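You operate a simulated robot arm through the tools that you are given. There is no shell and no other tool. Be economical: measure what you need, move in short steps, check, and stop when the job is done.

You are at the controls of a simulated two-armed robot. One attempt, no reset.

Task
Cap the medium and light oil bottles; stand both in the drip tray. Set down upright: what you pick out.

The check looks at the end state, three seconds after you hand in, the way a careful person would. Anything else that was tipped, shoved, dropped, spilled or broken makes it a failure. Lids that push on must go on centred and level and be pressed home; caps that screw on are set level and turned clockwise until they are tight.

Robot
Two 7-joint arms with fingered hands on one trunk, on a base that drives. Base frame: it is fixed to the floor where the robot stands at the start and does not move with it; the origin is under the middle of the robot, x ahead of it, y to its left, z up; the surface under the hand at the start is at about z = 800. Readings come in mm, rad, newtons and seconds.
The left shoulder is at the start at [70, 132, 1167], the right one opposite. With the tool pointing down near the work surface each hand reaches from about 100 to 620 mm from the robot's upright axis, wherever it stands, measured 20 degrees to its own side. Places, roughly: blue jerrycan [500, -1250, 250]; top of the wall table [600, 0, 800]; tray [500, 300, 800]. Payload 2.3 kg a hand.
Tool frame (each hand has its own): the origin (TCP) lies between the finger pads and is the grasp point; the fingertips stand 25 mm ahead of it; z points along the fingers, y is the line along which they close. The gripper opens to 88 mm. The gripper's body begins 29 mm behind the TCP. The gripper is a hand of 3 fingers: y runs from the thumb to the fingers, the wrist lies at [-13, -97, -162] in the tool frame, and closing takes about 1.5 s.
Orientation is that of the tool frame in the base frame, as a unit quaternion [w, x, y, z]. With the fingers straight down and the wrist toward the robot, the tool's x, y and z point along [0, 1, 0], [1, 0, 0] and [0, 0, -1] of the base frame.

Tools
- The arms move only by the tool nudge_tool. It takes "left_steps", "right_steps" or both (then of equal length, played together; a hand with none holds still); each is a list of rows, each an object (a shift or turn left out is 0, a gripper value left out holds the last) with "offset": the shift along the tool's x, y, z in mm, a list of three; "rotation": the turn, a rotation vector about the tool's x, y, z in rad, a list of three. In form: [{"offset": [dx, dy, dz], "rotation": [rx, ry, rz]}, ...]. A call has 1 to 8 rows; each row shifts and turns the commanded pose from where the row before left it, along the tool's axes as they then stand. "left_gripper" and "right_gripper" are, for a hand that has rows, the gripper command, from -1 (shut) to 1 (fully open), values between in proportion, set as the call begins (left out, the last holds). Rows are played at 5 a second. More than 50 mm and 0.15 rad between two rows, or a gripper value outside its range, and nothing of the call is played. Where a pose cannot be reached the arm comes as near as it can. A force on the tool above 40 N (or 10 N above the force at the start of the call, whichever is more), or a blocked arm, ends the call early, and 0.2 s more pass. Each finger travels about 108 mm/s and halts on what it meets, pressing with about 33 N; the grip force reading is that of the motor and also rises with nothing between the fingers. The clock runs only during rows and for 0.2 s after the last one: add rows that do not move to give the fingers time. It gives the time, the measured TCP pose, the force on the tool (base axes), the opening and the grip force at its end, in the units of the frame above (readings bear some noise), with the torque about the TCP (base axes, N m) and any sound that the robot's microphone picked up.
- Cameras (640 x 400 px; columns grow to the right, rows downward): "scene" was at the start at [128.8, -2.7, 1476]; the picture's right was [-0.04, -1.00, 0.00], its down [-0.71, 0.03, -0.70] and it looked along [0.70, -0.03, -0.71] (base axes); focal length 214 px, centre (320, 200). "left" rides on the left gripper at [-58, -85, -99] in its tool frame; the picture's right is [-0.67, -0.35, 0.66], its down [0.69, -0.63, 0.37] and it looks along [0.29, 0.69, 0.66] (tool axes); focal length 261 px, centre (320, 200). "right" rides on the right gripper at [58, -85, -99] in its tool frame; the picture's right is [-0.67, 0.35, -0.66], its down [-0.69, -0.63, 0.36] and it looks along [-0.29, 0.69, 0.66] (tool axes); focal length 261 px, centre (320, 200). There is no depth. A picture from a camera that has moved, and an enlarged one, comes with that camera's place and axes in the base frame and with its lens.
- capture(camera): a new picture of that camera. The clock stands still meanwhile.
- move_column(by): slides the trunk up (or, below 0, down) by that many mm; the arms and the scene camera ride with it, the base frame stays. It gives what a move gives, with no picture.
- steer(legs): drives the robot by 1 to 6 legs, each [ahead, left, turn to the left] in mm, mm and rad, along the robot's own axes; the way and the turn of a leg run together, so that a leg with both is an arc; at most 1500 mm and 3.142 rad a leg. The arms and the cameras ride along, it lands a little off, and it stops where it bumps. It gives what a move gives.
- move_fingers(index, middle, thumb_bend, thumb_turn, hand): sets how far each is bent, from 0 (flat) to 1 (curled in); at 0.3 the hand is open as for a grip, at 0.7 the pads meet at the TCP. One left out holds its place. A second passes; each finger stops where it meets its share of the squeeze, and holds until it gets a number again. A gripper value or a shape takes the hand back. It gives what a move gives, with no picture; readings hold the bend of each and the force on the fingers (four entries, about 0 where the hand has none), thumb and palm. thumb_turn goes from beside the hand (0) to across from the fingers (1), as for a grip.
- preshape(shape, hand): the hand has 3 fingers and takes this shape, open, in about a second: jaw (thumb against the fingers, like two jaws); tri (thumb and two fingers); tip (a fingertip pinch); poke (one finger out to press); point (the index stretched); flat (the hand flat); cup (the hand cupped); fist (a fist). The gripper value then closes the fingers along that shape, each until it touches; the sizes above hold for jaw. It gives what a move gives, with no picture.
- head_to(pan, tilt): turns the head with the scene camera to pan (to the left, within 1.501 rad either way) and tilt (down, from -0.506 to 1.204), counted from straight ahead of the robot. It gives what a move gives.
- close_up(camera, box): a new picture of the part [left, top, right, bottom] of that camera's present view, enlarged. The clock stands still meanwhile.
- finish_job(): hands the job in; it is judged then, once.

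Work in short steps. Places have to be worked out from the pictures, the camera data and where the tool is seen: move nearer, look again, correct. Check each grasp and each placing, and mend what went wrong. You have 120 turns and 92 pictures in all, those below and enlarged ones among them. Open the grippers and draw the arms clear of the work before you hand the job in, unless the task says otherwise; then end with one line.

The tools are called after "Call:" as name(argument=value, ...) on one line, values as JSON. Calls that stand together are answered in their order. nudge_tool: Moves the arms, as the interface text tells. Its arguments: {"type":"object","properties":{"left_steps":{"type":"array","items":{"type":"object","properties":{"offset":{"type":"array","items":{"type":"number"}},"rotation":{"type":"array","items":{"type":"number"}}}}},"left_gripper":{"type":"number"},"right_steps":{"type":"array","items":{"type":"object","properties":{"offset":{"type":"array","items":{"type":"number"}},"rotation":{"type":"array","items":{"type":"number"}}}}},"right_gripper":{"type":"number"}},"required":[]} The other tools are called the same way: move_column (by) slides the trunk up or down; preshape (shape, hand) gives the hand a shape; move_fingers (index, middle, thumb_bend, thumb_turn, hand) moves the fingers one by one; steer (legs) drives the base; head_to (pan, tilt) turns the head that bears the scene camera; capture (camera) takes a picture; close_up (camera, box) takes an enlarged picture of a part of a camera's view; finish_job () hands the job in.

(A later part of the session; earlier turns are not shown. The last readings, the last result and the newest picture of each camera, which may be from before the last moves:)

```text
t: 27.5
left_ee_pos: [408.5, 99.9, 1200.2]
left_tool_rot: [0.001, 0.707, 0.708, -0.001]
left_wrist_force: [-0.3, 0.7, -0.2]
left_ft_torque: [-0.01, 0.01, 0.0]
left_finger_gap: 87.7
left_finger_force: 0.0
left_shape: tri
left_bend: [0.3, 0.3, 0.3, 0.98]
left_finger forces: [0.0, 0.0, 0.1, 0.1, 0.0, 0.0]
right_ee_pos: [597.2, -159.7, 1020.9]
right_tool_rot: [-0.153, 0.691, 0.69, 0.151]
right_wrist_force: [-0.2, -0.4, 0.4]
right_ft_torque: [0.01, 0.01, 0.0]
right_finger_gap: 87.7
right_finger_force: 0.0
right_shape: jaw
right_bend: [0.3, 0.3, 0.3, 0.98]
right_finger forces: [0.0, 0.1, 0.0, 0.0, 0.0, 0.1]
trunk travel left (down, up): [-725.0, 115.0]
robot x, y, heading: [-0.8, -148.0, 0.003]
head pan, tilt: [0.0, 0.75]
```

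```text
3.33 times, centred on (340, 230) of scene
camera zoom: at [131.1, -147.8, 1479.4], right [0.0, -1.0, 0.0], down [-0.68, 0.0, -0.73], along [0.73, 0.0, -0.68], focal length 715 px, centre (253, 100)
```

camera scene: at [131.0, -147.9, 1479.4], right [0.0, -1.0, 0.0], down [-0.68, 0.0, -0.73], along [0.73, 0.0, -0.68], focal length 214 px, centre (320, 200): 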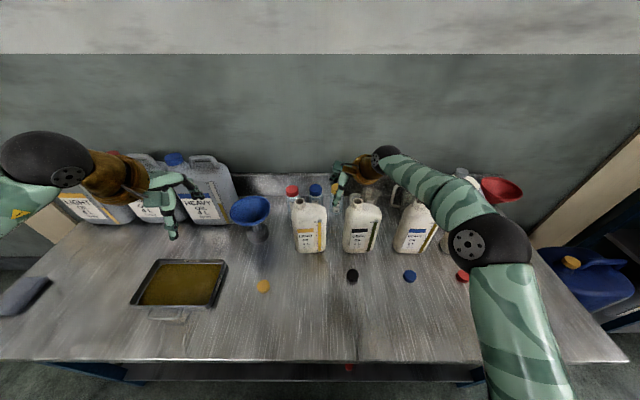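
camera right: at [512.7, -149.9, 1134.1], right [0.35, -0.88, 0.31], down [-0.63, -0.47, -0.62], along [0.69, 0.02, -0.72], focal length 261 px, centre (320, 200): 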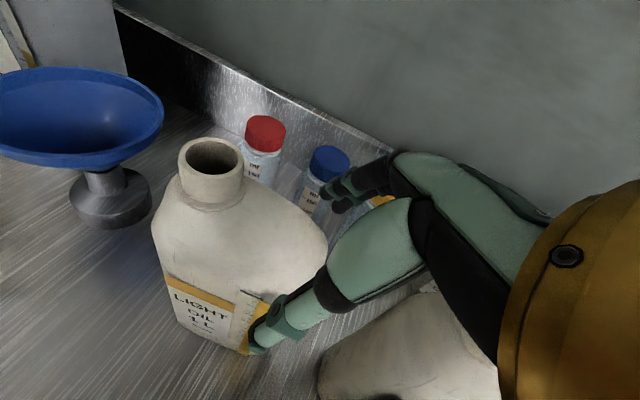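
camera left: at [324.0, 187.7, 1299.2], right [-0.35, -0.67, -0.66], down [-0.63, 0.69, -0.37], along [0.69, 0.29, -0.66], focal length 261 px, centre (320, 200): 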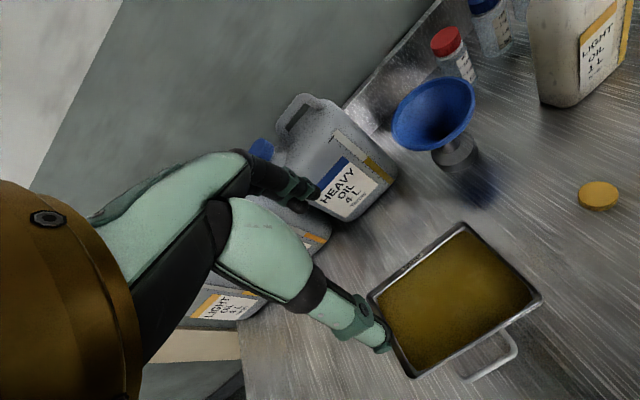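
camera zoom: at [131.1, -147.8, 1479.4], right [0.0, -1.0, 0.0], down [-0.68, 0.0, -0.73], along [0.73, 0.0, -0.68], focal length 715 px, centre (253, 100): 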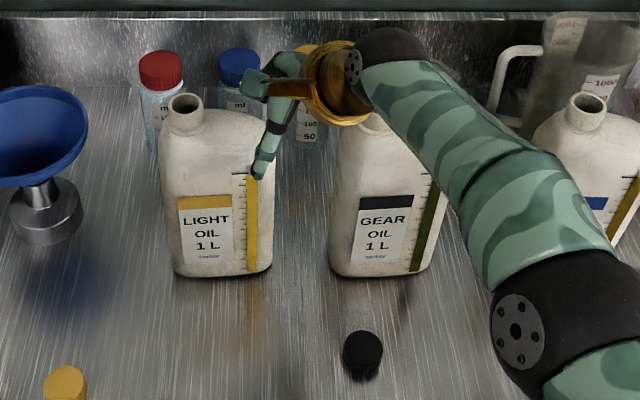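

Thumb is in front and fingers behind the right shoulder. Go in another 24 mm and close gently.

Call:
nudge_tool(right_steps=[{"offset": [0, -3, 12]}, {"offset": [0, 0, 12]}, {}])

Call:
nudge_tool(right_steps=[{}, {}, {}, {}, {}, {}, {}], right_gripper=-1)

Call:
capture(camera="right")

Call:
close_up(camera="scene", box=[260, 170, 420, 290])

```text
t: 28.3
left_ee_pos: [409.1, 99.5, 1200.0]
left_tool_rot: [0.001, 0.707, 0.707, 0.0]
left_wrist_force: [0.5, 0.3, -0.3]
left_ft_torque: [-0.04, 0.01, 0.0]
left_finger_gap: 87.5
left_finger_force: 0.0
left_shape: tri
left_bend: [0.3, 0.3, 0.3, 0.98]
left_finger forces: [0.0, 0.0, 0.0, 0.0, 0.0, 0.0]
right_ee_pos: [594.6, -149.8, 998.0]
right_tool_rot: [-0.152, 0.691, 0.69, 0.153]
right_wrist_force: [0.5, 0.0, 0.9]
right_ft_torque: [0.0, -0.03, 0.02]
right_finger_gap: 87.9
right_finger_force: 0.1
right_shape: jaw
right_bend: [0.3, 0.3, 0.3, 0.98]
right_finger forces: [0.0, 0.1, 0.1, 0.0, 0.0, 0.0]
trunk travel left (down, up): [-725.0, 115.0]
robot x, y, heading: [-2.2, -148.0, -0.001]
head pan, tilt: [0.0, 0.75]
```

```text
t: 29.9
left_ee_pos: [407.9, 99.5, 1199.1]
left_tool_rot: [0.001, 0.706, 0.708, -0.002]
left_wrist_force: [0.2, 0.6, 0.1]
left_ft_torque: [0.02, 0.01, -0.01]
left_finger_gap: 87.7
left_finger_force: 0.0
left_shape: tri
left_bend: [0.3, 0.3, 0.3, 0.98]
left_finger forces: [0.0, 0.0, 0.0, 0.1, 0.0, 0.0]
right_ee_pos: [595.0, -149.6, 998.9]
right_tool_rot: [-0.152, 0.69, 0.691, 0.152]
right_wrist_force: [0.5, -0.5, 0.1]
right_ft_torque: [-0.01, -0.03, -0.05]
right_finger_gap: 52.8
right_finger_force: 33.0
right_shape: jaw
right_bend: [0.28, 0.36, 0.72, 1.0]
right_finger forces: [20.9, 9.5, 0.1, 0.0, 29.9, 0.0]
trunk travel left (down, up): [-725.0, 115.0]
robot x, y, heading: [1.1, -151.4, 0.004]
head pan, tilt: [0.0, 0.75]
```

```text
63 pictures are left
camera right: at [510.5, -140.0, 1112.0], right [0.35, -0.88, 0.31], down [-0.63, -0.47, -0.62], along [0.69, 0.02, -0.72], focal length 261 px, centre (320, 200)
```

right: 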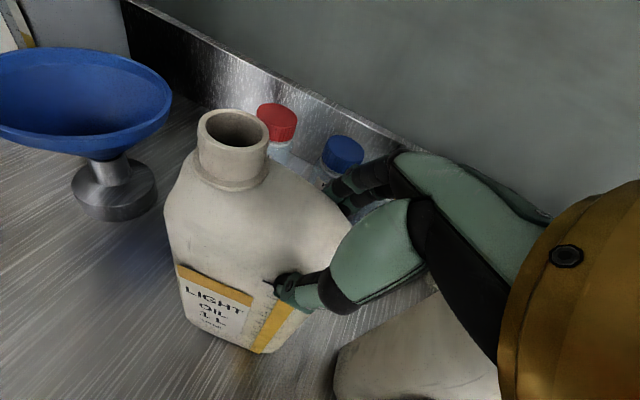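

```text
3.33 times, centred on (340, 230) of scene
camera zoom: at [131.6, -148.1, 1479.3], right [0.0, -1.0, 0.0], down [-0.68, 0.0, -0.73], along [0.73, 0.0, -0.68], focal length 715 px, centre (253, 100)
```

zoom: 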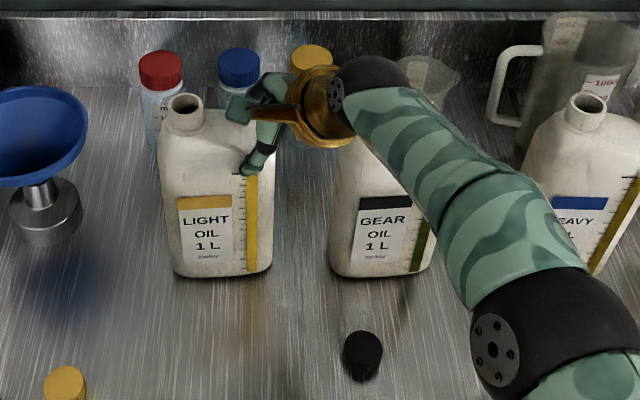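

Grip is firm (53 mm thick) and the bottle did not move. Now the left hand goes over the yellow cap.

Call:
nudge_tool(left_steps=[{"offset": [-12, 7, 40]}, {"offset": [-12, 7, 40]}, {"offset": [-12, 7, 40]}, {"offset": [-12, 6, 40]}, {"offset": [-12, 6, 40]}, {}], left_gripper=1)

Call:
capture(camera="left")

```text
t: 31.3
left_ee_pos: [441.8, 37.7, 998.5]
left_tool_rot: [0.001, 0.707, 0.708, -0.001]
left_wrist_force: [0.5, -0.2, 0.0]
left_ft_torque: [-0.01, -0.05, -0.03]
left_finger_gap: 87.7
left_finger_force: 0.1
left_shape: tri
left_bend: [0.3, 0.3, 0.3, 0.98]
left_finger forces: [0.0, 0.1, 0.0, 0.1, 0.1, 0.0]
right_ee_pos: [594.7, -150.5, 998.4]
right_tool_rot: [-0.152, 0.69, 0.691, 0.152]
right_wrist_force: [1.8, -0.4, 0.0]
right_ft_torque: [-0.02, -0.02, -0.01]
right_finger_gap: 52.6
right_finger_force: 32.9
right_shape: jaw
right_bend: [0.28, 0.36, 0.72, 1.0]
right_finger forces: [21.4, 10.0, 0.1, 0.0, 30.4, 0.0]
trunk travel left (down, up): [-725.0, 115.0]
robot x, y, heading: [1.0, -147.4, -0.001]
head pan, tilt: [0.0, 0.75]
```

```text
61 pictures are left
camera left: at [356.5, -21.5, 1098.0], right [-0.35, -0.67, -0.65], down [-0.63, 0.68, -0.37], along [0.69, 0.29, -0.66], focal length 261 px, centre (320, 200)
```

left: 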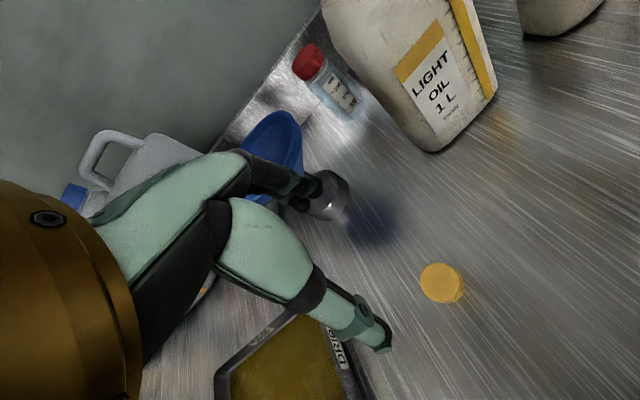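

Cap appears ≈6 mm to the right and 3 ahead of the TCP axis. Correct, descend most of the way, and look again.

Call:
nudge_tool(left_steps=[{"offset": [-6, 3, 40]}, {"offset": [0, 0, 45]}, {"offset": [0, 0, 45]}, {"offset": [0, 0, 20]}, {}])

Call:
capture(camera="left")

```text
t: 32.5
left_ee_pos: [444.3, 32.4, 849.8]
left_tool_rot: [0.001, 0.706, 0.708, -0.001]
left_wrist_force: [0.9, 0.1, -0.1]
left_ft_torque: [0.0, -0.02, 0.01]
left_finger_gap: 87.6
left_finger_force: 0.1
left_shape: tri
left_bend: [0.3, 0.3, 0.3, 0.98]
left_finger forces: [0.0, 0.0, 0.0, 0.0, 0.0, 0.0]
right_ee_pos: [593.7, -149.3, 998.4]
right_tool_rot: [-0.151, 0.691, 0.69, 0.152]
right_wrist_force: [1.1, -1.1, -0.2]
right_ft_torque: [-0.04, -0.03, -0.07]
right_finger_gap: 52.8
right_finger_force: 33.0
right_shape: jaw
right_bend: [0.28, 0.36, 0.72, 1.0]
right_finger forces: [21.4, 10.0, 0.1, 0.0, 30.4, 0.0]
trunk travel left (down, up): [-725.0, 115.0]
robot x, y, heading: [-3.5, -147.8, -0.0]
head pan, tilt: [0.0, 0.75]
```

```text
60 pictures are left
camera left: at [360.5, -26.6, 948.9], right [-0.35, -0.67, -0.65], down [-0.63, 0.68, -0.37], along [0.69, 0.29, -0.66], focal length 261 px, centre (320, 200)
```

left: 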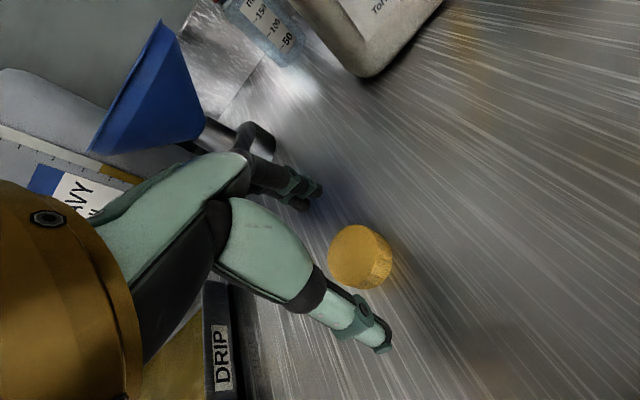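

Centred within ~2 mm. Descend to 826 and close in tri.

Call:
nudge_tool(left_steps=[{"offset": [-2, 0, 14]}, {"offset": [0, 0, 10]}, {}])

Call:
nudge_tool(left_steps=[{}, {}, {}, {}, {}, {}, {}], left_gripper=-1)

Call:
close_up(camera="left", box=[220, 140, 420, 380])

```text
t: 33.3
left_ee_pos: [445.4, 32.0, 824.8]
left_tool_rot: [0.0, 0.707, 0.707, -0.001]
left_wrist_force: [-0.2, -0.4, 0.5]
left_ft_torque: [0.04, 0.01, 0.01]
left_finger_gap: 87.7
left_finger_force: 0.1
left_shape: tri
left_bend: [0.3, 0.3, 0.3, 0.98]
left_finger forces: [0.1, 0.1, 0.0, 0.0, 0.1, 0.0]
right_ee_pos: [595.5, -150.4, 998.0]
right_tool_rot: [-0.152, 0.691, 0.69, 0.153]
right_wrist_force: [0.7, -0.1, -0.2]
right_ft_torque: [-0.01, -0.07, -0.08]
right_finger_gap: 52.8
right_finger_force: 32.2
right_shape: jaw
right_bend: [0.28, 0.36, 0.72, 1.0]
right_finger forces: [21.4, 10.0, 0.1, 0.0, 30.4, 0.1]
trunk travel left (down, up): [-725.0, 115.0]
robot x, y, heading: [-1.1, -148.1, -0.006]
head pan, tilt: [0.0, 0.75]
```

```text
t: 34.9
left_ee_pos: [445.4, 31.2, 825.5]
left_tool_rot: [0.001, 0.706, 0.708, 0.0]
left_wrist_force: [-0.3, -0.2, -0.4]
left_ft_torque: [-0.01, -0.04, 0.04]
left_finger_gap: 29.1
left_finger_force: 33.5
left_shape: tri
left_bend: [0.74, 0.53, 0.74, 1.0]
left_finger forces: [15.4, 13.4, 0.0, 0.0, 28.8, 0.0]
right_ee_pos: [595.5, -149.9, 999.1]
right_tool_rot: [-0.153, 0.69, 0.691, 0.153]
right_wrist_force: [0.9, -0.3, -0.4]
right_ft_torque: [-0.02, 0.0, -0.05]
right_finger_gap: 52.9
right_finger_force: 32.8
right_shape: jaw
right_bend: [0.28, 0.36, 0.72, 1.0]
right_finger forces: [21.5, 9.9, 0.0, 0.0, 30.4, 0.0]
trunk travel left (down, up): [-725.0, 115.0]
robot x, y, heading: [-1.5, -143.1, 0.002]
head pan, tilt: [0.0, 0.75]
```

```text
1.67 times, centred on (320, 260) of left
camera zoom: at [360.8, -28.0, 925.5], right [-0.35, -0.67, -0.65], down [-0.63, 0.68, -0.37], along [0.69, 0.29, -0.66], focal length 434 px, centre (320, 100)
```

zoom: 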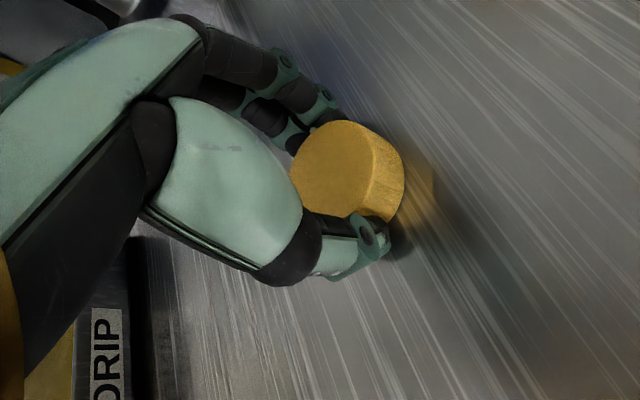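

Cap gripped well (15/13/29 N). Lift and bring it near the neck.

Call:
nudge_tool(left_steps=[{"offset": [0, 0, -10]}, {"offset": [0, 0, -45]}, {"offset": [0, 0, -45]}, {"offset": [0, 0, -45]}, {"offset": [0, 0, -45]}, {"offset": [0, 0, -45]}, {"offset": [0, 0, -45]}, {}])

Call:
nudge_tool(left_steps=[{"offset": [-30, 35, 0]}, {"offset": [-30, 35, 0]}, {"offset": [-30, 35, 0]}, {"offset": [-18, 20, 0]}, {}])

Call:
capture(camera="left")

Call:
capture(camera="right")

Call:
capture(camera="scene")

```text
t: 36.7
left_ee_pos: [444.2, 31.4, 1106.2]
left_tool_rot: [0.001, 0.706, 0.708, 0.0]
left_wrist_force: [0.2, -0.4, -0.1]
left_ft_torque: [0.03, 0.03, 0.03]
left_finger_gap: 28.4
left_finger_force: 33.1
left_shape: tri
left_bend: [0.74, 0.54, 0.74, 1.0]
left_finger forces: [16.3, 13.8, 0.0, 0.0, 28.7, 0.0]
right_ee_pos: [595.4, -149.5, 998.9]
right_tool_rot: [-0.153, 0.69, 0.691, 0.151]
right_wrist_force: [1.0, -0.6, 0.2]
right_ft_torque: [0.0, 0.0, -0.06]
right_finger_gap: 52.7
right_finger_force: 32.6
right_shape: jaw
right_bend: [0.28, 0.36, 0.72, 1.0]
right_finger forces: [21.3, 9.7, 0.0, 0.0, 30.5, 0.1]
trunk travel left (down, up): [-725.0, 115.0]
robot x, y, heading: [5.9, -145.5, -0.0]
head pan, tilt: [0.0, 0.75]
```

```text
t: 37.9
left_ee_pos: [571.1, -76.8, 1107.3]
left_tool_rot: [-0.001, 0.706, 0.708, -0.001]
left_wrist_force: [-0.8, -0.1, -0.2]
left_ft_torque: [-0.01, 0.01, 0.0]
left_finger_gap: 28.3
left_finger_force: 33.3
left_shape: tri
left_bend: [0.74, 0.54, 0.74, 1.0]
left_finger forces: [16.2, 13.8, 0.0, 0.0, 28.5, 0.0]
right_ee_pos: [595.2, -150.0, 997.9]
right_tool_rot: [-0.152, 0.69, 0.69, 0.153]
right_wrist_force: [1.1, -0.6, 0.0]
right_ft_torque: [-0.01, -0.03, -0.05]
right_finger_gap: 52.8
right_finger_force: 33.4
right_shape: jaw
right_bend: [0.28, 0.36, 0.72, 1.0]
right_finger forces: [21.6, 10.0, 0.1, 0.0, 30.5, 0.0]
trunk travel left (down, up): [-725.0, 115.0]
robot x, y, heading: [-1.3, -149.0, -0.003]
head pan, tilt: [0.0, 0.75]
```

```text
58 pictures are left
camera left: at [486.0, -136.4, 1206.3], right [-0.35, -0.67, -0.65], down [-0.63, 0.68, -0.37], along [0.69, 0.29, -0.66], focal length 261 px, centre (320, 200)
```

left: 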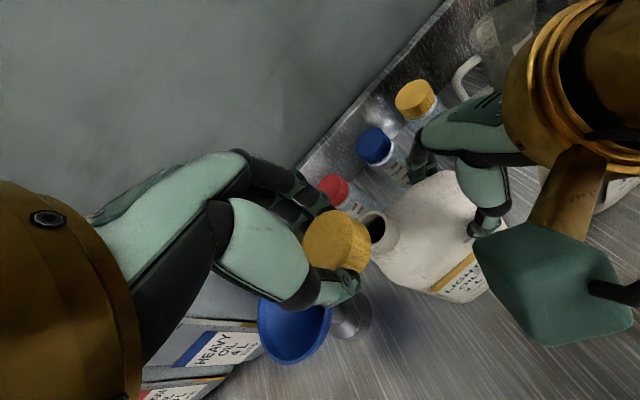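

```text
57 pictures are left
camera right: at [510.5, -140.1, 1112.0], right [0.35, -0.88, 0.31], down [-0.63, -0.47, -0.62], along [0.69, 0.02, -0.72], focal length 261 px, centre (320, 200)
```

right: 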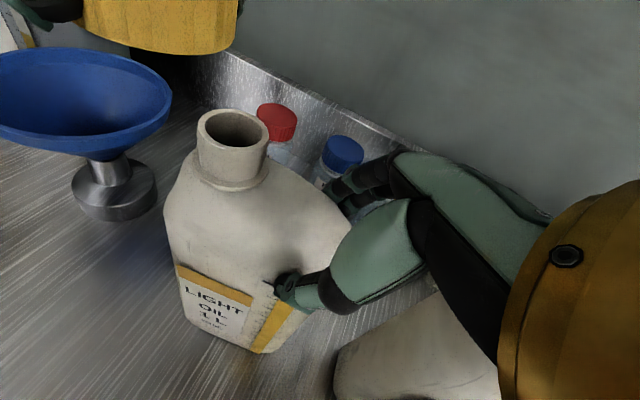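

```text
56 pictures are left
camera scene: at [131.6, -148.1, 1479.3], right [0.0, -1.0, 0.0], down [-0.68, 0.0, -0.73], along [0.73, 0.0, -0.68], focal length 214 px, centre (320, 200)
```

scene: 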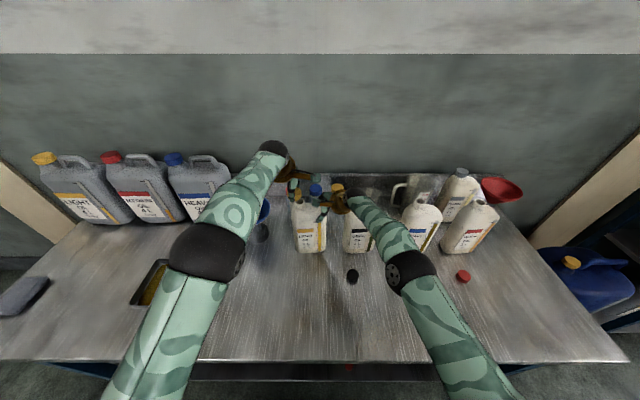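

Both wrist cameras put the neck at ≈(592.5,-94,1042); the cap centre is ≈(+1,-4.5) off the TCP. I move over the neck and drop to ~8 mm above it.

Call:
nudge_tool(left_steps=[{"offset": [-12.7, 20.5, 0]}, {"offset": [0, 0, 20]}, {"offset": [0, 0, 10]}, {}])

Call:
capture(camera="left")

Call:
capture(camera="right")

Call:
close_up(camera="scene", box=[260, 160, 380, 250])

```text
t: 38.9
left_ee_pos: [581.4, -84.7, 1072.0]
left_tool_rot: [-0.001, 0.706, 0.708, 0.0]
left_wrist_force: [0.0, 0.6, 0.0]
left_ft_torque: [0.01, 0.0, 0.01]
left_finger_gap: 28.4
left_finger_force: 33.2
left_shape: tri
left_bend: [0.74, 0.54, 0.74, 1.0]
left_finger forces: [16.4, 13.7, 0.0, 0.0, 28.6, 0.1]
left hand out of reach, approached as far as the arm can: row 1
right_ee_pos: [594.3, -151.7, 999.6]
right_tool_rot: [-0.152, 0.691, 0.69, 0.153]
right_wrist_force: [1.2, -0.2, 0.4]
right_ft_torque: [0.0, -0.03, -0.03]
right_finger_gap: 52.7
right_finger_force: 32.5
right_shape: jaw
right_bend: [0.28, 0.36, 0.72, 1.0]
right_finger forces: [21.4, 10.0, 0.1, 0.0, 30.5, 0.0]
trunk travel left (down, up): [-725.0, 115.0]
robot x, y, heading: [-2.5, -150.7, 0.003]
head pan, tilt: [0.0, 0.75]
```

```text
55 pictures are left
camera left: at [496.8, -144.1, 1172.1], right [-0.35, -0.67, -0.65], down [-0.63, 0.68, -0.37], along [0.69, 0.29, -0.66], focal length 261 px, centre (320, 200)
```

left: 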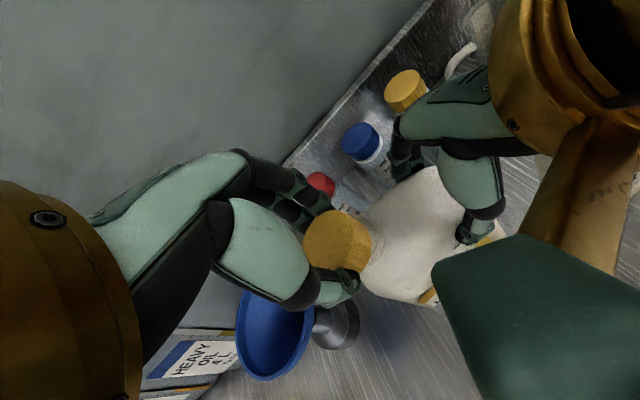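

```text
54 pictures are left
camera right: at [510.5, -140.0, 1112.0], right [0.35, -0.88, 0.31], down [-0.63, -0.47, -0.62], along [0.69, 0.02, -0.72], focal length 261 px, centre (320, 200)
```

right: 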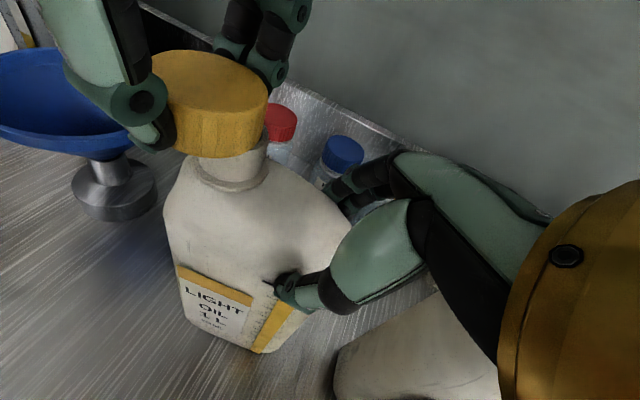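

```text
4.44 times, centred on (320, 205) of scene
camera zoom: at [131.6, -148.1, 1479.3], right [0.0, -1.0, 0.0], down [-0.68, 0.0, -0.73], along [0.73, 0.0, -0.68], focal length 953 px, centre (320, 178)
```

zoom: 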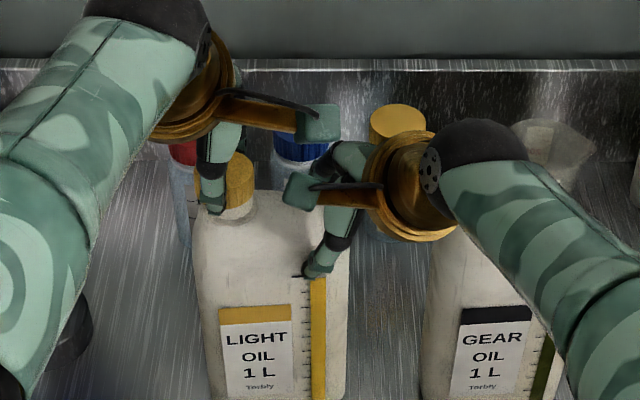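

The reach limit clipped that move; at this lower height I retry the remaining shift (+10 x, −5 y).

Call:
nudge_tool(left_steps=[{"offset": [-5, 10, 0]}, {}])

Call:
capture(camera="right")

```text
t: 39.5
left_ee_pos: [588.9, -87.4, 1073.4]
left_tool_rot: [0.0, 0.707, 0.707, -0.001]
left_wrist_force: [-0.2, 0.5, 0.8]
left_ft_torque: [0.0, 0.01, -0.02]
left_finger_gap: 28.0
left_finger_force: 33.0
left_shape: tri
left_bend: [0.74, 0.54, 0.74, 1.0]
left_finger forces: [16.4, 13.7, 0.1, 0.0, 28.6, 0.0]
left hand out of reach, approached as far as the arm can: row 1
right_ee_pos: [595.9, -150.4, 998.9]
right_tool_rot: [-0.152, 0.691, 0.69, 0.153]
right_wrist_force: [1.3, 0.4, -0.5]
right_ft_torque: [-0.01, -0.05, -0.03]
right_finger_gap: 52.8
right_finger_force: 32.8
right_shape: jaw
right_bend: [0.28, 0.36, 0.72, 1.0]
right_finger forces: [21.5, 10.0, 0.0, 0.1, 30.4, 0.0]
trunk travel left (down, up): [-725.0, 115.0]
robot x, y, heading: [1.6, -150.2, 0.001]
head pan, tilt: [0.0, 0.75]
```

```text
52 pictures are left
camera right: at [510.4, -140.1, 1112.0], right [0.35, -0.88, 0.31], down [-0.63, -0.47, -0.62], along [0.69, 0.02, -0.72], focal length 261 px, centre (320, 200)
```

right: 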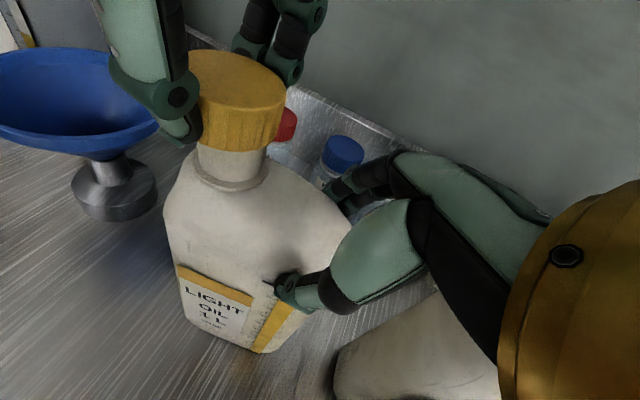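

The left arm is at its limit here, so I'll lift the held bottle slightly and bring bottle and cap together 75 mm toward the robot.

Call:
nudge_tool(right_steps=[{"offset": [2.5, 0, -5.5]}, {"offset": [2.5, 0, -5.5]}, {}], left_steps=[{"offset": [0, 0, -10]}, {"offset": [0, 0, -10]}, {}])

Call:
nudge_tool(right_steps=[{"offset": [0, -10, 0]}, {"offset": [0, -13, 0]}, {"offset": [0, -13, 0]}, {"offset": [0, -13, 0]}, {"offset": [0, -13, 0]}, {"offset": [0, -13, 0]}, {}, {}], left_steps=[{"offset": [0, -10, 0]}, {"offset": [0, -13, 0]}, {"offset": [0, -13, 0]}, {"offset": [0, -13, 0]}, {"offset": [0, -13, 0]}, {"offset": [0, -13, 0]}, {}, {}])

Call:
capture(camera="right")

Call:
capture(camera="scene")

```text
t: 40.3
left_ee_pos: [587.9, -86.0, 1091.8]
left_tool_rot: [0.0, 0.706, 0.708, -0.001]
left_wrist_force: [-0.4, -0.6, 1.2]
left_ft_torque: [0.02, -0.01, 0.0]
left_finger_gap: 28.0
left_finger_force: 32.9
left_shape: tri
left_bend: [0.74, 0.54, 0.74, 1.0]
left_finger forces: [16.3, 13.7, 0.0, 0.0, 28.4, 0.0]
right_ee_pos: [596.9, -150.5, 1010.1]
right_tool_rot: [-0.154, 0.691, 0.69, 0.152]
right_wrist_force: [-0.2, 0.6, -7.0]
right_ft_torque: [-0.16, 0.1, 0.03]
right_finger_gap: 52.6
right_finger_force: 33.2
right_shape: jaw
right_bend: [0.28, 0.35, 0.72, 1.0]
right_finger forces: [19.1, 11.9, 0.1, 0.0, 31.7, 0.0]
trunk travel left (down, up): [-725.0, 115.0]
robot x, y, heading: [-0.9, -145.6, 0.0]
head pan, tilt: [0.0, 0.75]
```

```text
t: 42.1
left_ee_pos: [514.0, -88.3, 1091.3]
left_tool_rot: [0.002, 0.706, 0.708, -0.002]
left_wrist_force: [0.5, 0.1, -0.2]
left_ft_torque: [-0.01, 0.0, 0.03]
left_finger_gap: 28.0
left_finger_force: 33.3
left_shape: tri
left_bend: [0.74, 0.54, 0.74, 1.0]
left_finger forces: [16.3, 13.6, 0.1, 0.0, 28.4, 0.1]
right_ee_pos: [521.0, -149.1, 1011.9]
right_tool_rot: [-0.153, 0.69, 0.691, 0.151]
right_wrist_force: [-0.2, -0.7, -7.0]
right_ft_torque: [-0.14, 0.11, -0.01]
right_finger_gap: 52.8
right_finger_force: 33.1
right_shape: jaw
right_bend: [0.28, 0.35, 0.72, 1.0]
right_finger forces: [19.1, 11.4, 0.1, 0.1, 31.1, 0.1]
trunk travel left (down, up): [-725.0, 115.0]
robot x, y, heading: [1.8, -150.6, -0.005]
head pan, tilt: [0.0, 0.75]
```

```text
51 pictures are left
camera right: at [436.5, -140.0, 1124.0], right [0.35, -0.88, 0.31], down [-0.63, -0.47, -0.62], along [0.69, 0.02, -0.72], focal length 261 px, centre (320, 200)
```

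right: 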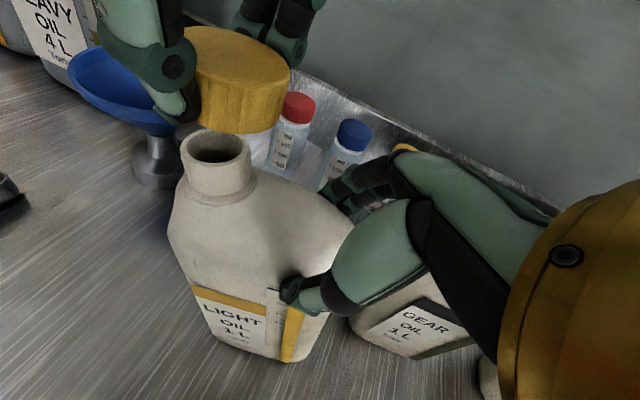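

```text
50 pictures are left
camera scene: at [133.1, -148.1, 1479.2], right [0.0, -1.0, 0.0], down [-0.68, 0.0, -0.73], along [0.73, 0.0, -0.68], focal length 214 px, centre (320, 200)
```

scene: 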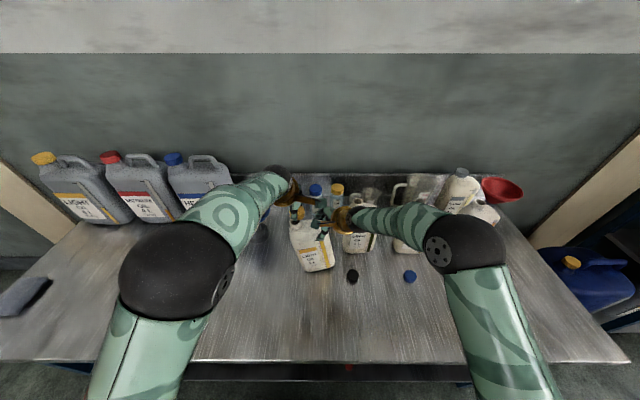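

Bottle weighs ~7 N and hangs slightly tilted about the finger axis; setting it back down on the table should level it.

Call:
nudge_tool(right_steps=[{"offset": [-1.7, 0, 3.6]}, {"offset": [-1.7, 0, 3.6]}, {"offset": [-1.7, 0, 3.7]}, {"offset": [-0.4, 0, 0.9]}, {}])

Call:
capture(camera="right")

Call:
close_up(camera="scene", box=[260, 170, 420, 290])

```text
t: 43.3
left_ee_pos: [506.7, -90.8, 1097.3]
left_tool_rot: [0.002, 0.707, 0.708, 0.003]
left_wrist_force: [-0.2, -0.2, 0.8]
left_ft_torque: [-0.01, -0.04, -0.01]
left_finger_gap: 27.9
left_finger_force: 32.9
left_shape: tri
left_bend: [0.74, 0.54, 0.74, 1.0]
left_finger forces: [16.3, 13.5, 0.0, 0.0, 28.3, 0.0]
right_ee_pos: [513.1, -154.1, 1004.8]
right_tool_rot: [-0.15, 0.69, 0.69, 0.159]
right_wrist_force: [4.0, -11.2, 36.2]
right_ft_torque: [-0.01, -0.51, -0.15]
right_finger_gap: 53.6
right_finger_force: 33.0
right_shape: jaw
right_bend: [0.26, 0.32, 0.75, 1.0]
right_finger forces: [23.1, 15.2, 0.0, 0.1, 33.2, 0.0]
trunk travel left (down, up): [-725.0, 115.0]
robot x, y, heading: [3.3, -147.1, -0.002]
head pan, tilt: [0.0, 0.75]
```

```text
49 pictures are left
camera right: at [428.4, -144.9, 1116.9], right [0.34, -0.89, 0.31], down [-0.62, -0.46, -0.63], along [0.7, 0.02, -0.71], focal length 261 px, centre (320, 200)
```

right: 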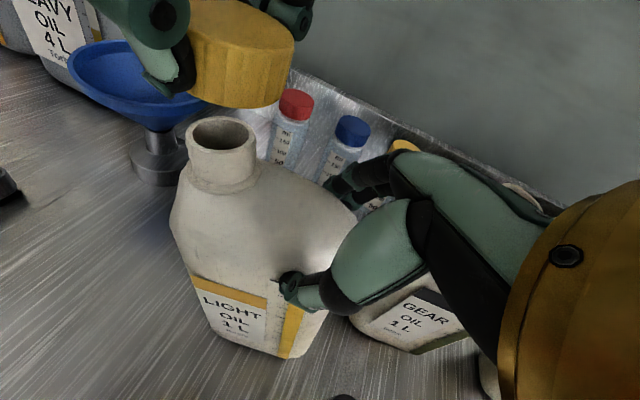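

```text
3.33 times, centred on (340, 230) of scene
camera zoom: at [120.9, -154.3, 1480.6], right [0.0, -1.0, 0.0], down [-0.68, 0.0, -0.74], along [0.74, 0.0, -0.68], focal length 715 px, centre (253, 100)
```

zoom: 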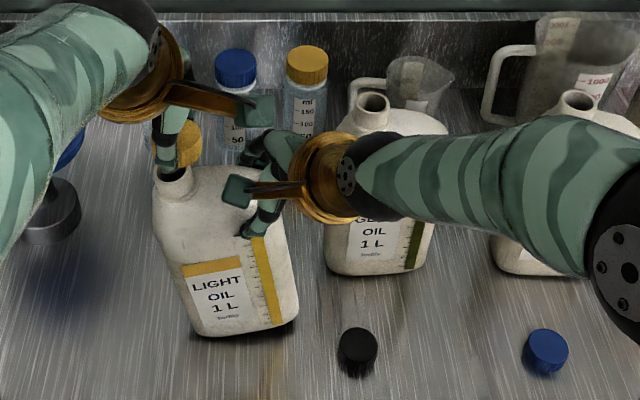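

Still tilted ~10° (neck toward +y) since the grip holds the angle. I raise 14 mm and rotate the right hand about its closing axis to level the bottle.

Call:
nudge_tool(right_steps=[{"offset": [2.5, 0, -5.5]}, {"offset": [2.5, 0, -5.5]}, {"offset": [1, 0, -2]}, {"rotation": [0, 0.06, 0]}, {"rotation": [0, 0.06, 0]}, {"rotation": [0, 0.05, 0]}, {}, {}])

Call:
close_up(camera="scene", box=[260, 170, 420, 290])

```text
t: 45.1
left_ee_pos: [515.2, -87.1, 1092.2]
left_tool_rot: [0.001, 0.706, 0.708, -0.002]
left_wrist_force: [-0.1, 0.2, 0.3]
left_ft_torque: [0.03, -0.02, -0.03]
left_finger_gap: 28.0
left_finger_force: 32.8
left_shape: tri
left_bend: [0.74, 0.54, 0.74, 1.0]
left_finger forces: [16.3, 13.5, 0.0, 0.0, 28.4, 0.0]
right_ee_pos: [521.8, -150.4, 1012.3]
right_tool_rot: [-0.212, 0.675, 0.674, 0.21]
right_wrist_force: [0.2, -0.3, -8.3]
right_ft_torque: [-0.22, 0.07, 0.0]
right_finger_gap: 52.1
right_finger_force: 33.1
right_shape: jaw
right_bend: [0.27, 0.34, 0.73, 1.0]
right_finger forces: [19.4, 12.2, 0.0, 0.0, 32.3, 0.0]
trunk travel left (down, up): [-725.0, 115.0]
robot x, y, heading: [-2.8, -152.3, 0.004]
head pan, tilt: [0.0, 0.75]
```

```text
3.33 times, centred on (340, 230) of scene
camera zoom: at [133.9, -147.9, 1479.1], right [0.0, -1.0, 0.0], down [-0.68, 0.0, -0.73], along [0.73, 0.0, -0.68], focal length 715 px, centre (253, 100)
```

zoom: 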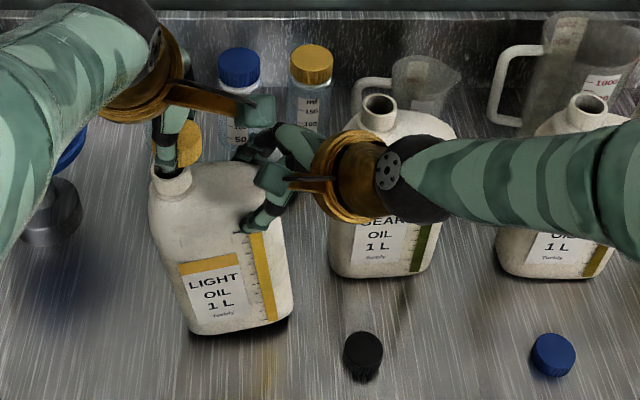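

The bottle hangs pendulum-like; table friction at its lower-left corner blocks levelling. I lower to contact and swing the hand right while lowering so it pivots on that corner until flat.

Call:
nudge_tool(right_steps=[{"offset": [-1.1, 0, 1.6]}, {"offset": [-6.6, 0, -1.9]}, {"offset": [-6.6, 0, -1.9]}, {"offset": [-6.6, 0, -1.9]}, {"offset": [-6.6, 0, -1.9]}, {"offset": [-6.6, 0, -1.9]}, {}])

Call:
close_up(camera="scene", box=[260, 170, 420, 290])

```text
t: 46.7
left_ee_pos: [514.7, -85.4, 1091.5]
left_tool_rot: [0.0, 0.706, 0.708, -0.002]
left_wrist_force: [0.1, 0.0, 0.4]
left_ft_torque: [-0.01, 0.02, 0.0]
left_finger_gap: 28.0
left_finger_force: 32.8
left_shape: tri
left_bend: [0.74, 0.54, 0.74, 1.0]
left_finger forces: [16.4, 13.5, 0.0, 0.0, 28.4, 0.1]
right_ee_pos: [521.3, -182.6, 999.4]
right_tool_rot: [-0.212, 0.675, 0.675, 0.21]
right_wrist_force: [-0.5, 0.3, -4.0]
right_ft_torque: [-0.08, -0.08, -0.07]
right_finger_gap: 52.1
right_finger_force: 32.9
right_shape: jaw
right_bend: [0.27, 0.34, 0.73, 1.0]
right_finger forces: [21.4, 11.2, 0.0, 0.0, 31.6, 0.0]
trunk travel left (down, up): [-725.0, 115.0]
robot x, y, heading: [1.6, -152.8, 0.001]
head pan, tilt: [0.0, 0.75]
```

```text
3.33 times, centred on (340, 230) of scene
camera zoom: at [133.0, -147.9, 1479.2], right [0.0, -1.0, 0.0], down [-0.68, 0.0, -0.73], along [0.73, 0.0, -0.68], focal length 715 px, centre (253, 100)
```

zoom: 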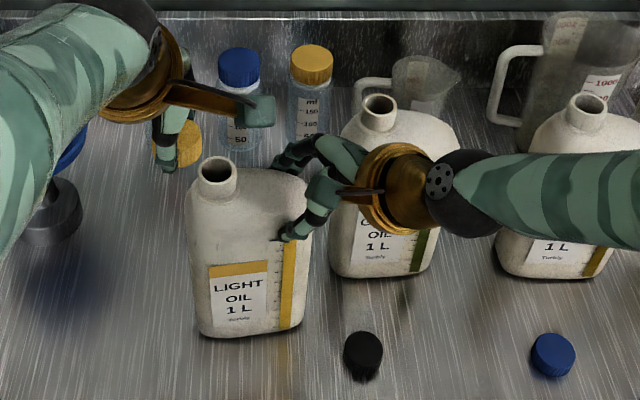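

Nearly upright, hand still carries 4 N. A final small pivot, then release so it settles flat.

Call:
nudge_tool(right_steps=[{"offset": [-4.2, 0, -1.0]}, {"offset": [-0.6, 0, 0.8]}, {}])

Call:
nudge_tool(right_steps=[{}, {}, {}, {}, {}], right_gripper=1)

Call:
close_up(camera="scene", box=[260, 170, 420, 290])

Call:
capture(camera="right")

```text
t: 47.5
left_ee_pos: [513.0, -86.8, 1092.3]
left_tool_rot: [0.001, 0.705, 0.709, 0.0]
left_wrist_force: [-0.9, 0.0, -0.1]
left_ft_torque: [-0.01, -0.01, 0.0]
left_finger_gap: 28.3
left_finger_force: 33.3
left_shape: tri
left_bend: [0.74, 0.54, 0.74, 1.0]
left_finger forces: [16.3, 13.5, 0.0, 0.1, 28.4, 0.1]
right_ee_pos: [519.4, -186.2, 999.2]
right_tool_rot: [-0.209, 0.675, 0.676, 0.211]
right_wrist_force: [1.7, 1.0, 3.0]
right_ft_torque: [0.01, -0.24, -0.05]
right_finger_gap: 52.1
right_finger_force: 32.5
right_shape: jaw
right_bend: [0.27, 0.34, 0.73, 1.0]
right_finger forces: [22.3, 10.8, 0.0, 0.0, 31.1, 0.1]
trunk travel left (down, up): [-725.0, 115.0]
robot x, y, heading: [0.6, -145.7, -0.0]
head pan, tilt: [0.0, 0.75]
```

```text
t: 48.7
left_ee_pos: [514.3, -86.7, 1092.8]
left_tool_rot: [0.001, 0.705, 0.709, -0.001]
left_wrist_force: [0.9, -0.3, 0.1]
left_ft_torque: [-0.02, -0.01, 0.01]
left_finger_gap: 27.8
left_finger_force: 32.8
left_shape: tri
left_bend: [0.74, 0.54, 0.74, 1.0]
left_finger forces: [16.3, 13.6, 0.0, 0.0, 28.4, 0.0]
right_ee_pos: [518.7, -187.4, 998.0]
right_tool_rot: [-0.211, 0.675, 0.675, 0.211]
right_wrist_force: [-0.9, -0.4, -0.1]
right_ft_torque: [-0.02, -0.03, 0.01]
right_finger_gap: 87.4
right_finger_force: 0.0
right_shape: jaw
right_bend: [0.3, 0.3, 0.3, 0.98]
right_finger forces: [0.3, 0.0, 0.1, 0.0, 0.0, 0.0]
trunk travel left (down, up): [-725.0, 115.0]
robot x, y, heading: [2.1, -152.3, 0.001]
head pan, tilt: [0.0, 0.75]
```

```text
3.33 times, centred on (340, 230) of scene
camera zoom: at [131.1, -148.0, 1479.4], right [0.0, -1.0, 0.0], down [-0.68, 0.0, -0.73], along [0.73, 0.0, -0.68], focal length 715 px, centre (253, 100)
```

zoom: 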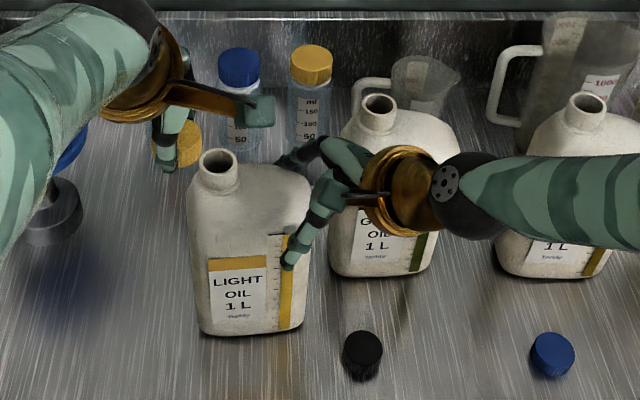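

```text
44 pictures are left
camera right: at [434.9, -196.3, 1111.2], right [0.35, -0.92, 0.16], down [-0.63, -0.36, -0.69], along [0.69, 0.14, -0.71], focal length 261 px, centre (320, 200)
```

right: 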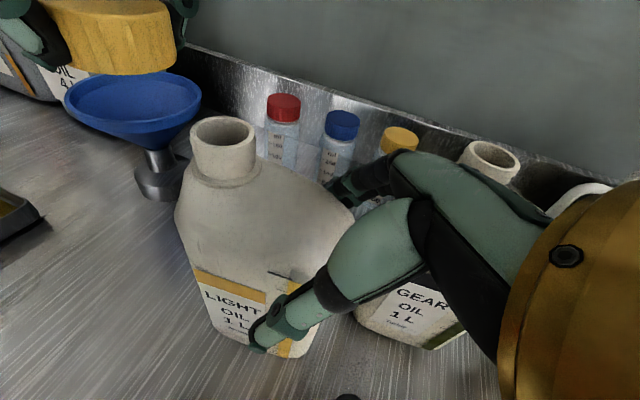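

Bottle stands flat now. The fingers were already touching its back while the thumb had to travel, so I shift the hand +12 mm in x and regrip to hold it during capping.

Call:
nudge_tool(right_steps=[{"offset": [0, 6, 0]}, {"offset": [0, 6, 0]}, {}])

Call:
nudge_tool(right_steps=[{}, {}, {}, {}, {}, {}, {}], right_gripper=-1)

Call:
nudge_tool(left_steps=[{"offset": [-30, 0, -8]}, {"offset": [-3, 4, 0]}, {}])

Call:
capture(camera="right")

Call:
capture(camera="left")

```text
t: 49.5
left_ee_pos: [513.1, -87.0, 1092.8]
left_tool_rot: [0.001, 0.706, 0.708, -0.001]
left_wrist_force: [-0.2, 1.1, -0.7]
left_ft_torque: [0.0, 0.0, 0.0]
left_finger_gap: 28.4
left_finger_force: 32.7
left_shape: tri
left_bend: [0.74, 0.54, 0.74, 1.0]
left_finger forces: [16.3, 13.6, 0.0, 0.1, 28.4, 0.1]
right_ee_pos: [532.5, -187.5, 997.6]
right_tool_rot: [-0.211, 0.675, 0.675, 0.21]
right_wrist_force: [-0.4, -0.1, -0.6]
right_ft_torque: [0.01, 0.01, 0.04]
right_finger_gap: 87.6
right_finger_force: 0.0
right_shape: jaw
right_bend: [0.3, 0.3, 0.3, 0.98]
right_finger forces: [0.0, 0.1, 0.0, 0.0, 0.0, 0.1]
trunk travel left (down, up): [-725.0, 115.0]
robot x, y, heading: [0.8, -148.0, 0.001]
head pan, tilt: [0.0, 0.75]
```

```text
t: 51.1
left_ee_pos: [513.8, -86.9, 1091.5]
left_tool_rot: [0.001, 0.706, 0.708, 0.0]
left_wrist_force: [0.0, -1.4, -0.1]
left_ft_torque: [-0.03, 0.05, -0.02]
left_finger_gap: 28.0
left_finger_force: 33.0
left_shape: tri
left_bend: [0.74, 0.54, 0.74, 1.0]
left_finger forces: [16.4, 13.6, 0.0, 0.1, 28.4, 0.1]
right_ee_pos: [532.1, -187.5, 998.2]
right_tool_rot: [-0.211, 0.675, 0.675, 0.21]
right_wrist_force: [0.0, 0.0, 0.6]
right_ft_torque: [0.0, -0.06, -0.05]
right_finger_gap: 51.7
right_finger_force: 32.6
right_shape: jaw
right_bend: [0.27, 0.4, 0.68, 1.0]
right_finger forces: [19.5, 10.0, 0.0, 0.1, 29.6, 0.1]
trunk travel left (down, up): [-725.0, 115.0]
robot x, y, heading: [1.4, -149.0, 0.0]
head pan, tilt: [0.0, 0.75]
```

```text
t: 51.9
left_ee_pos: [520.0, -113.1, 1105.1]
left_tool_rot: [0.011, 0.699, 0.715, -0.009]
left_wrist_force: [0.0, -0.6, 0.6]
left_ft_torque: [0.01, 0.02, -0.02]
left_finger_gap: 28.1
left_finger_force: 33.1
left_shape: tri
left_bend: [0.74, 0.54, 0.74, 1.0]
left_finger forces: [16.4, 13.6, 0.0, 0.0, 28.3, 0.0]
right_ee_pos: [531.0, -187.6, 998.9]
right_tool_rot: [-0.211, 0.675, 0.675, 0.21]
right_wrist_force: [1.4, -0.4, 1.0]
right_ft_torque: [-0.03, -0.06, -0.08]
right_finger_gap: 51.8
right_finger_force: 32.9
right_shape: jaw
right_bend: [0.27, 0.4, 0.68, 1.0]
right_finger forces: [19.5, 10.3, 0.0, 0.0, 29.8, 0.1]
trunk travel left (down, up): [-725.0, 115.0]
robot x, y, heading: [-0.9, -152.2, -0.003]
head pan, tilt: [0.0, 0.75]
```

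```text
43 pictures are left
camera right: at [447.2, -196.5, 1111.2], right [0.35, -0.92, 0.16], down [-0.63, -0.36, -0.69], along [0.69, 0.14, -0.71], focal length 261 px, centre (320, 200)
```

right: 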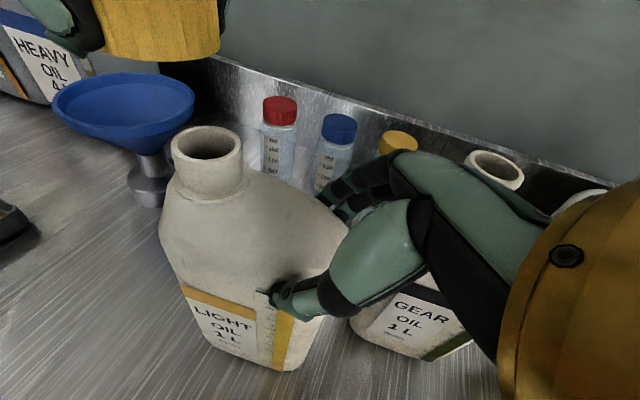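

```text
42 pictures are left
camera left: at [436.8, -171.3, 1205.8], right [-0.33, -0.7, -0.64], down [-0.64, 0.66, -0.38], along [0.69, 0.28, -0.67], focal length 261 px, centre (320, 200)
```

left: 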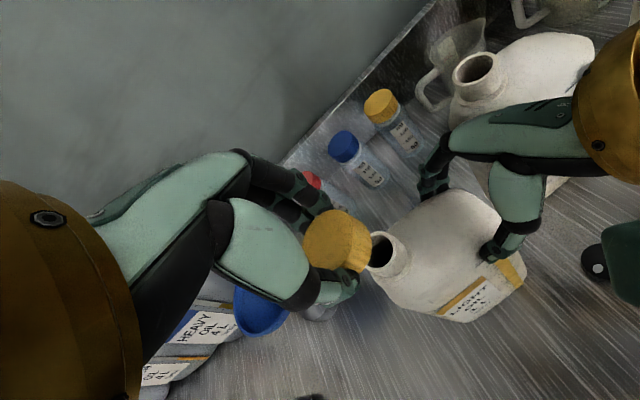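

Left and right views now agree: neck at (533,-120,1030). I bring the cap over it with ~13 mm gap.

Call:
nudge_tool(left_steps=[{"offset": [0, 7, 8]}, {"offset": [2, 7, 8]}, {"offset": [2, 0, 16]}, {}, {}])

Call:
capture(camera="right")

Call:
capture(camera="left")

```text
t: 53.1
left_ee_pos: [532.3, -112.7, 1068.0]
left_tool_rot: [0.001, 0.702, 0.712, -0.003]
left_wrist_force: [-0.5, 0.1, 0.7]
left_ft_torque: [0.0, -0.02, -0.02]
left_finger_gap: 28.0
left_finger_force: 32.6
left_shape: tri
left_bend: [0.74, 0.54, 0.74, 1.0]
left_finger forces: [16.4, 13.6, 0.1, 0.0, 28.4, 0.0]
right_ee_pos: [531.5, -186.5, 997.7]
right_tool_rot: [-0.21, 0.675, 0.675, 0.21]
right_wrist_force: [0.7, 0.3, 0.4]
right_ft_torque: [-0.03, -0.04, -0.07]
right_finger_gap: 51.7
right_finger_force: 33.7
right_shape: jaw
right_bend: [0.27, 0.4, 0.68, 1.0]
right_finger forces: [19.8, 10.3, 0.0, 0.0, 30.0, 0.1]
trunk travel left (down, up): [-725.0, 115.0]
robot x, y, heading: [2.4, -148.4, -0.003]
head pan, tilt: [0.0, 0.75]
```

```text
41 pictures are left
camera right: at [447.2, -196.5, 1111.2], right [0.35, -0.92, 0.16], down [-0.63, -0.36, -0.69], along [0.69, 0.14, -0.71], focal length 261 px, centre (320, 200)
```

right: 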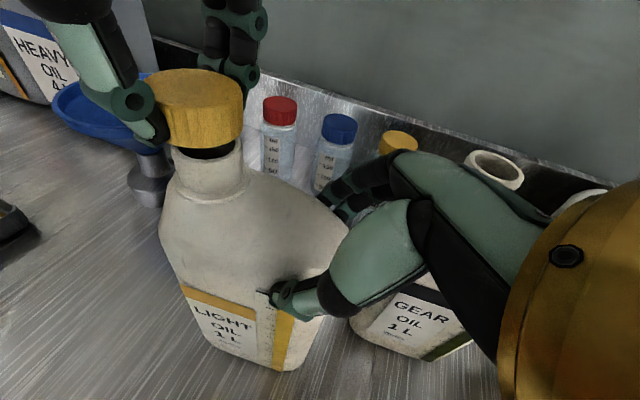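

```text
40 pictures are left
camera left: at [448.7, -172.1, 1168.0], right [-0.34, -0.68, -0.65], down [-0.64, 0.68, -0.37], along [0.69, 0.29, -0.66], focal length 261 px, centre (320, 200)
```

left: 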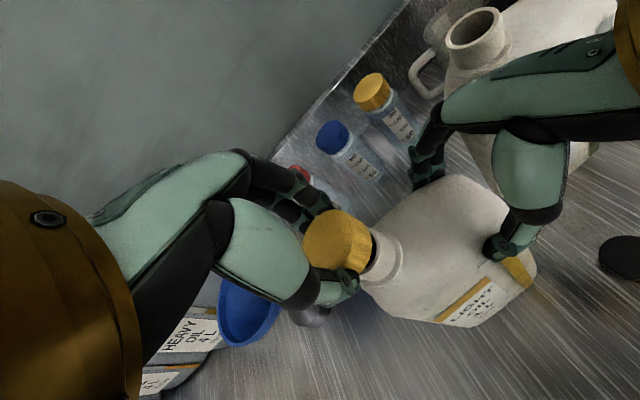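

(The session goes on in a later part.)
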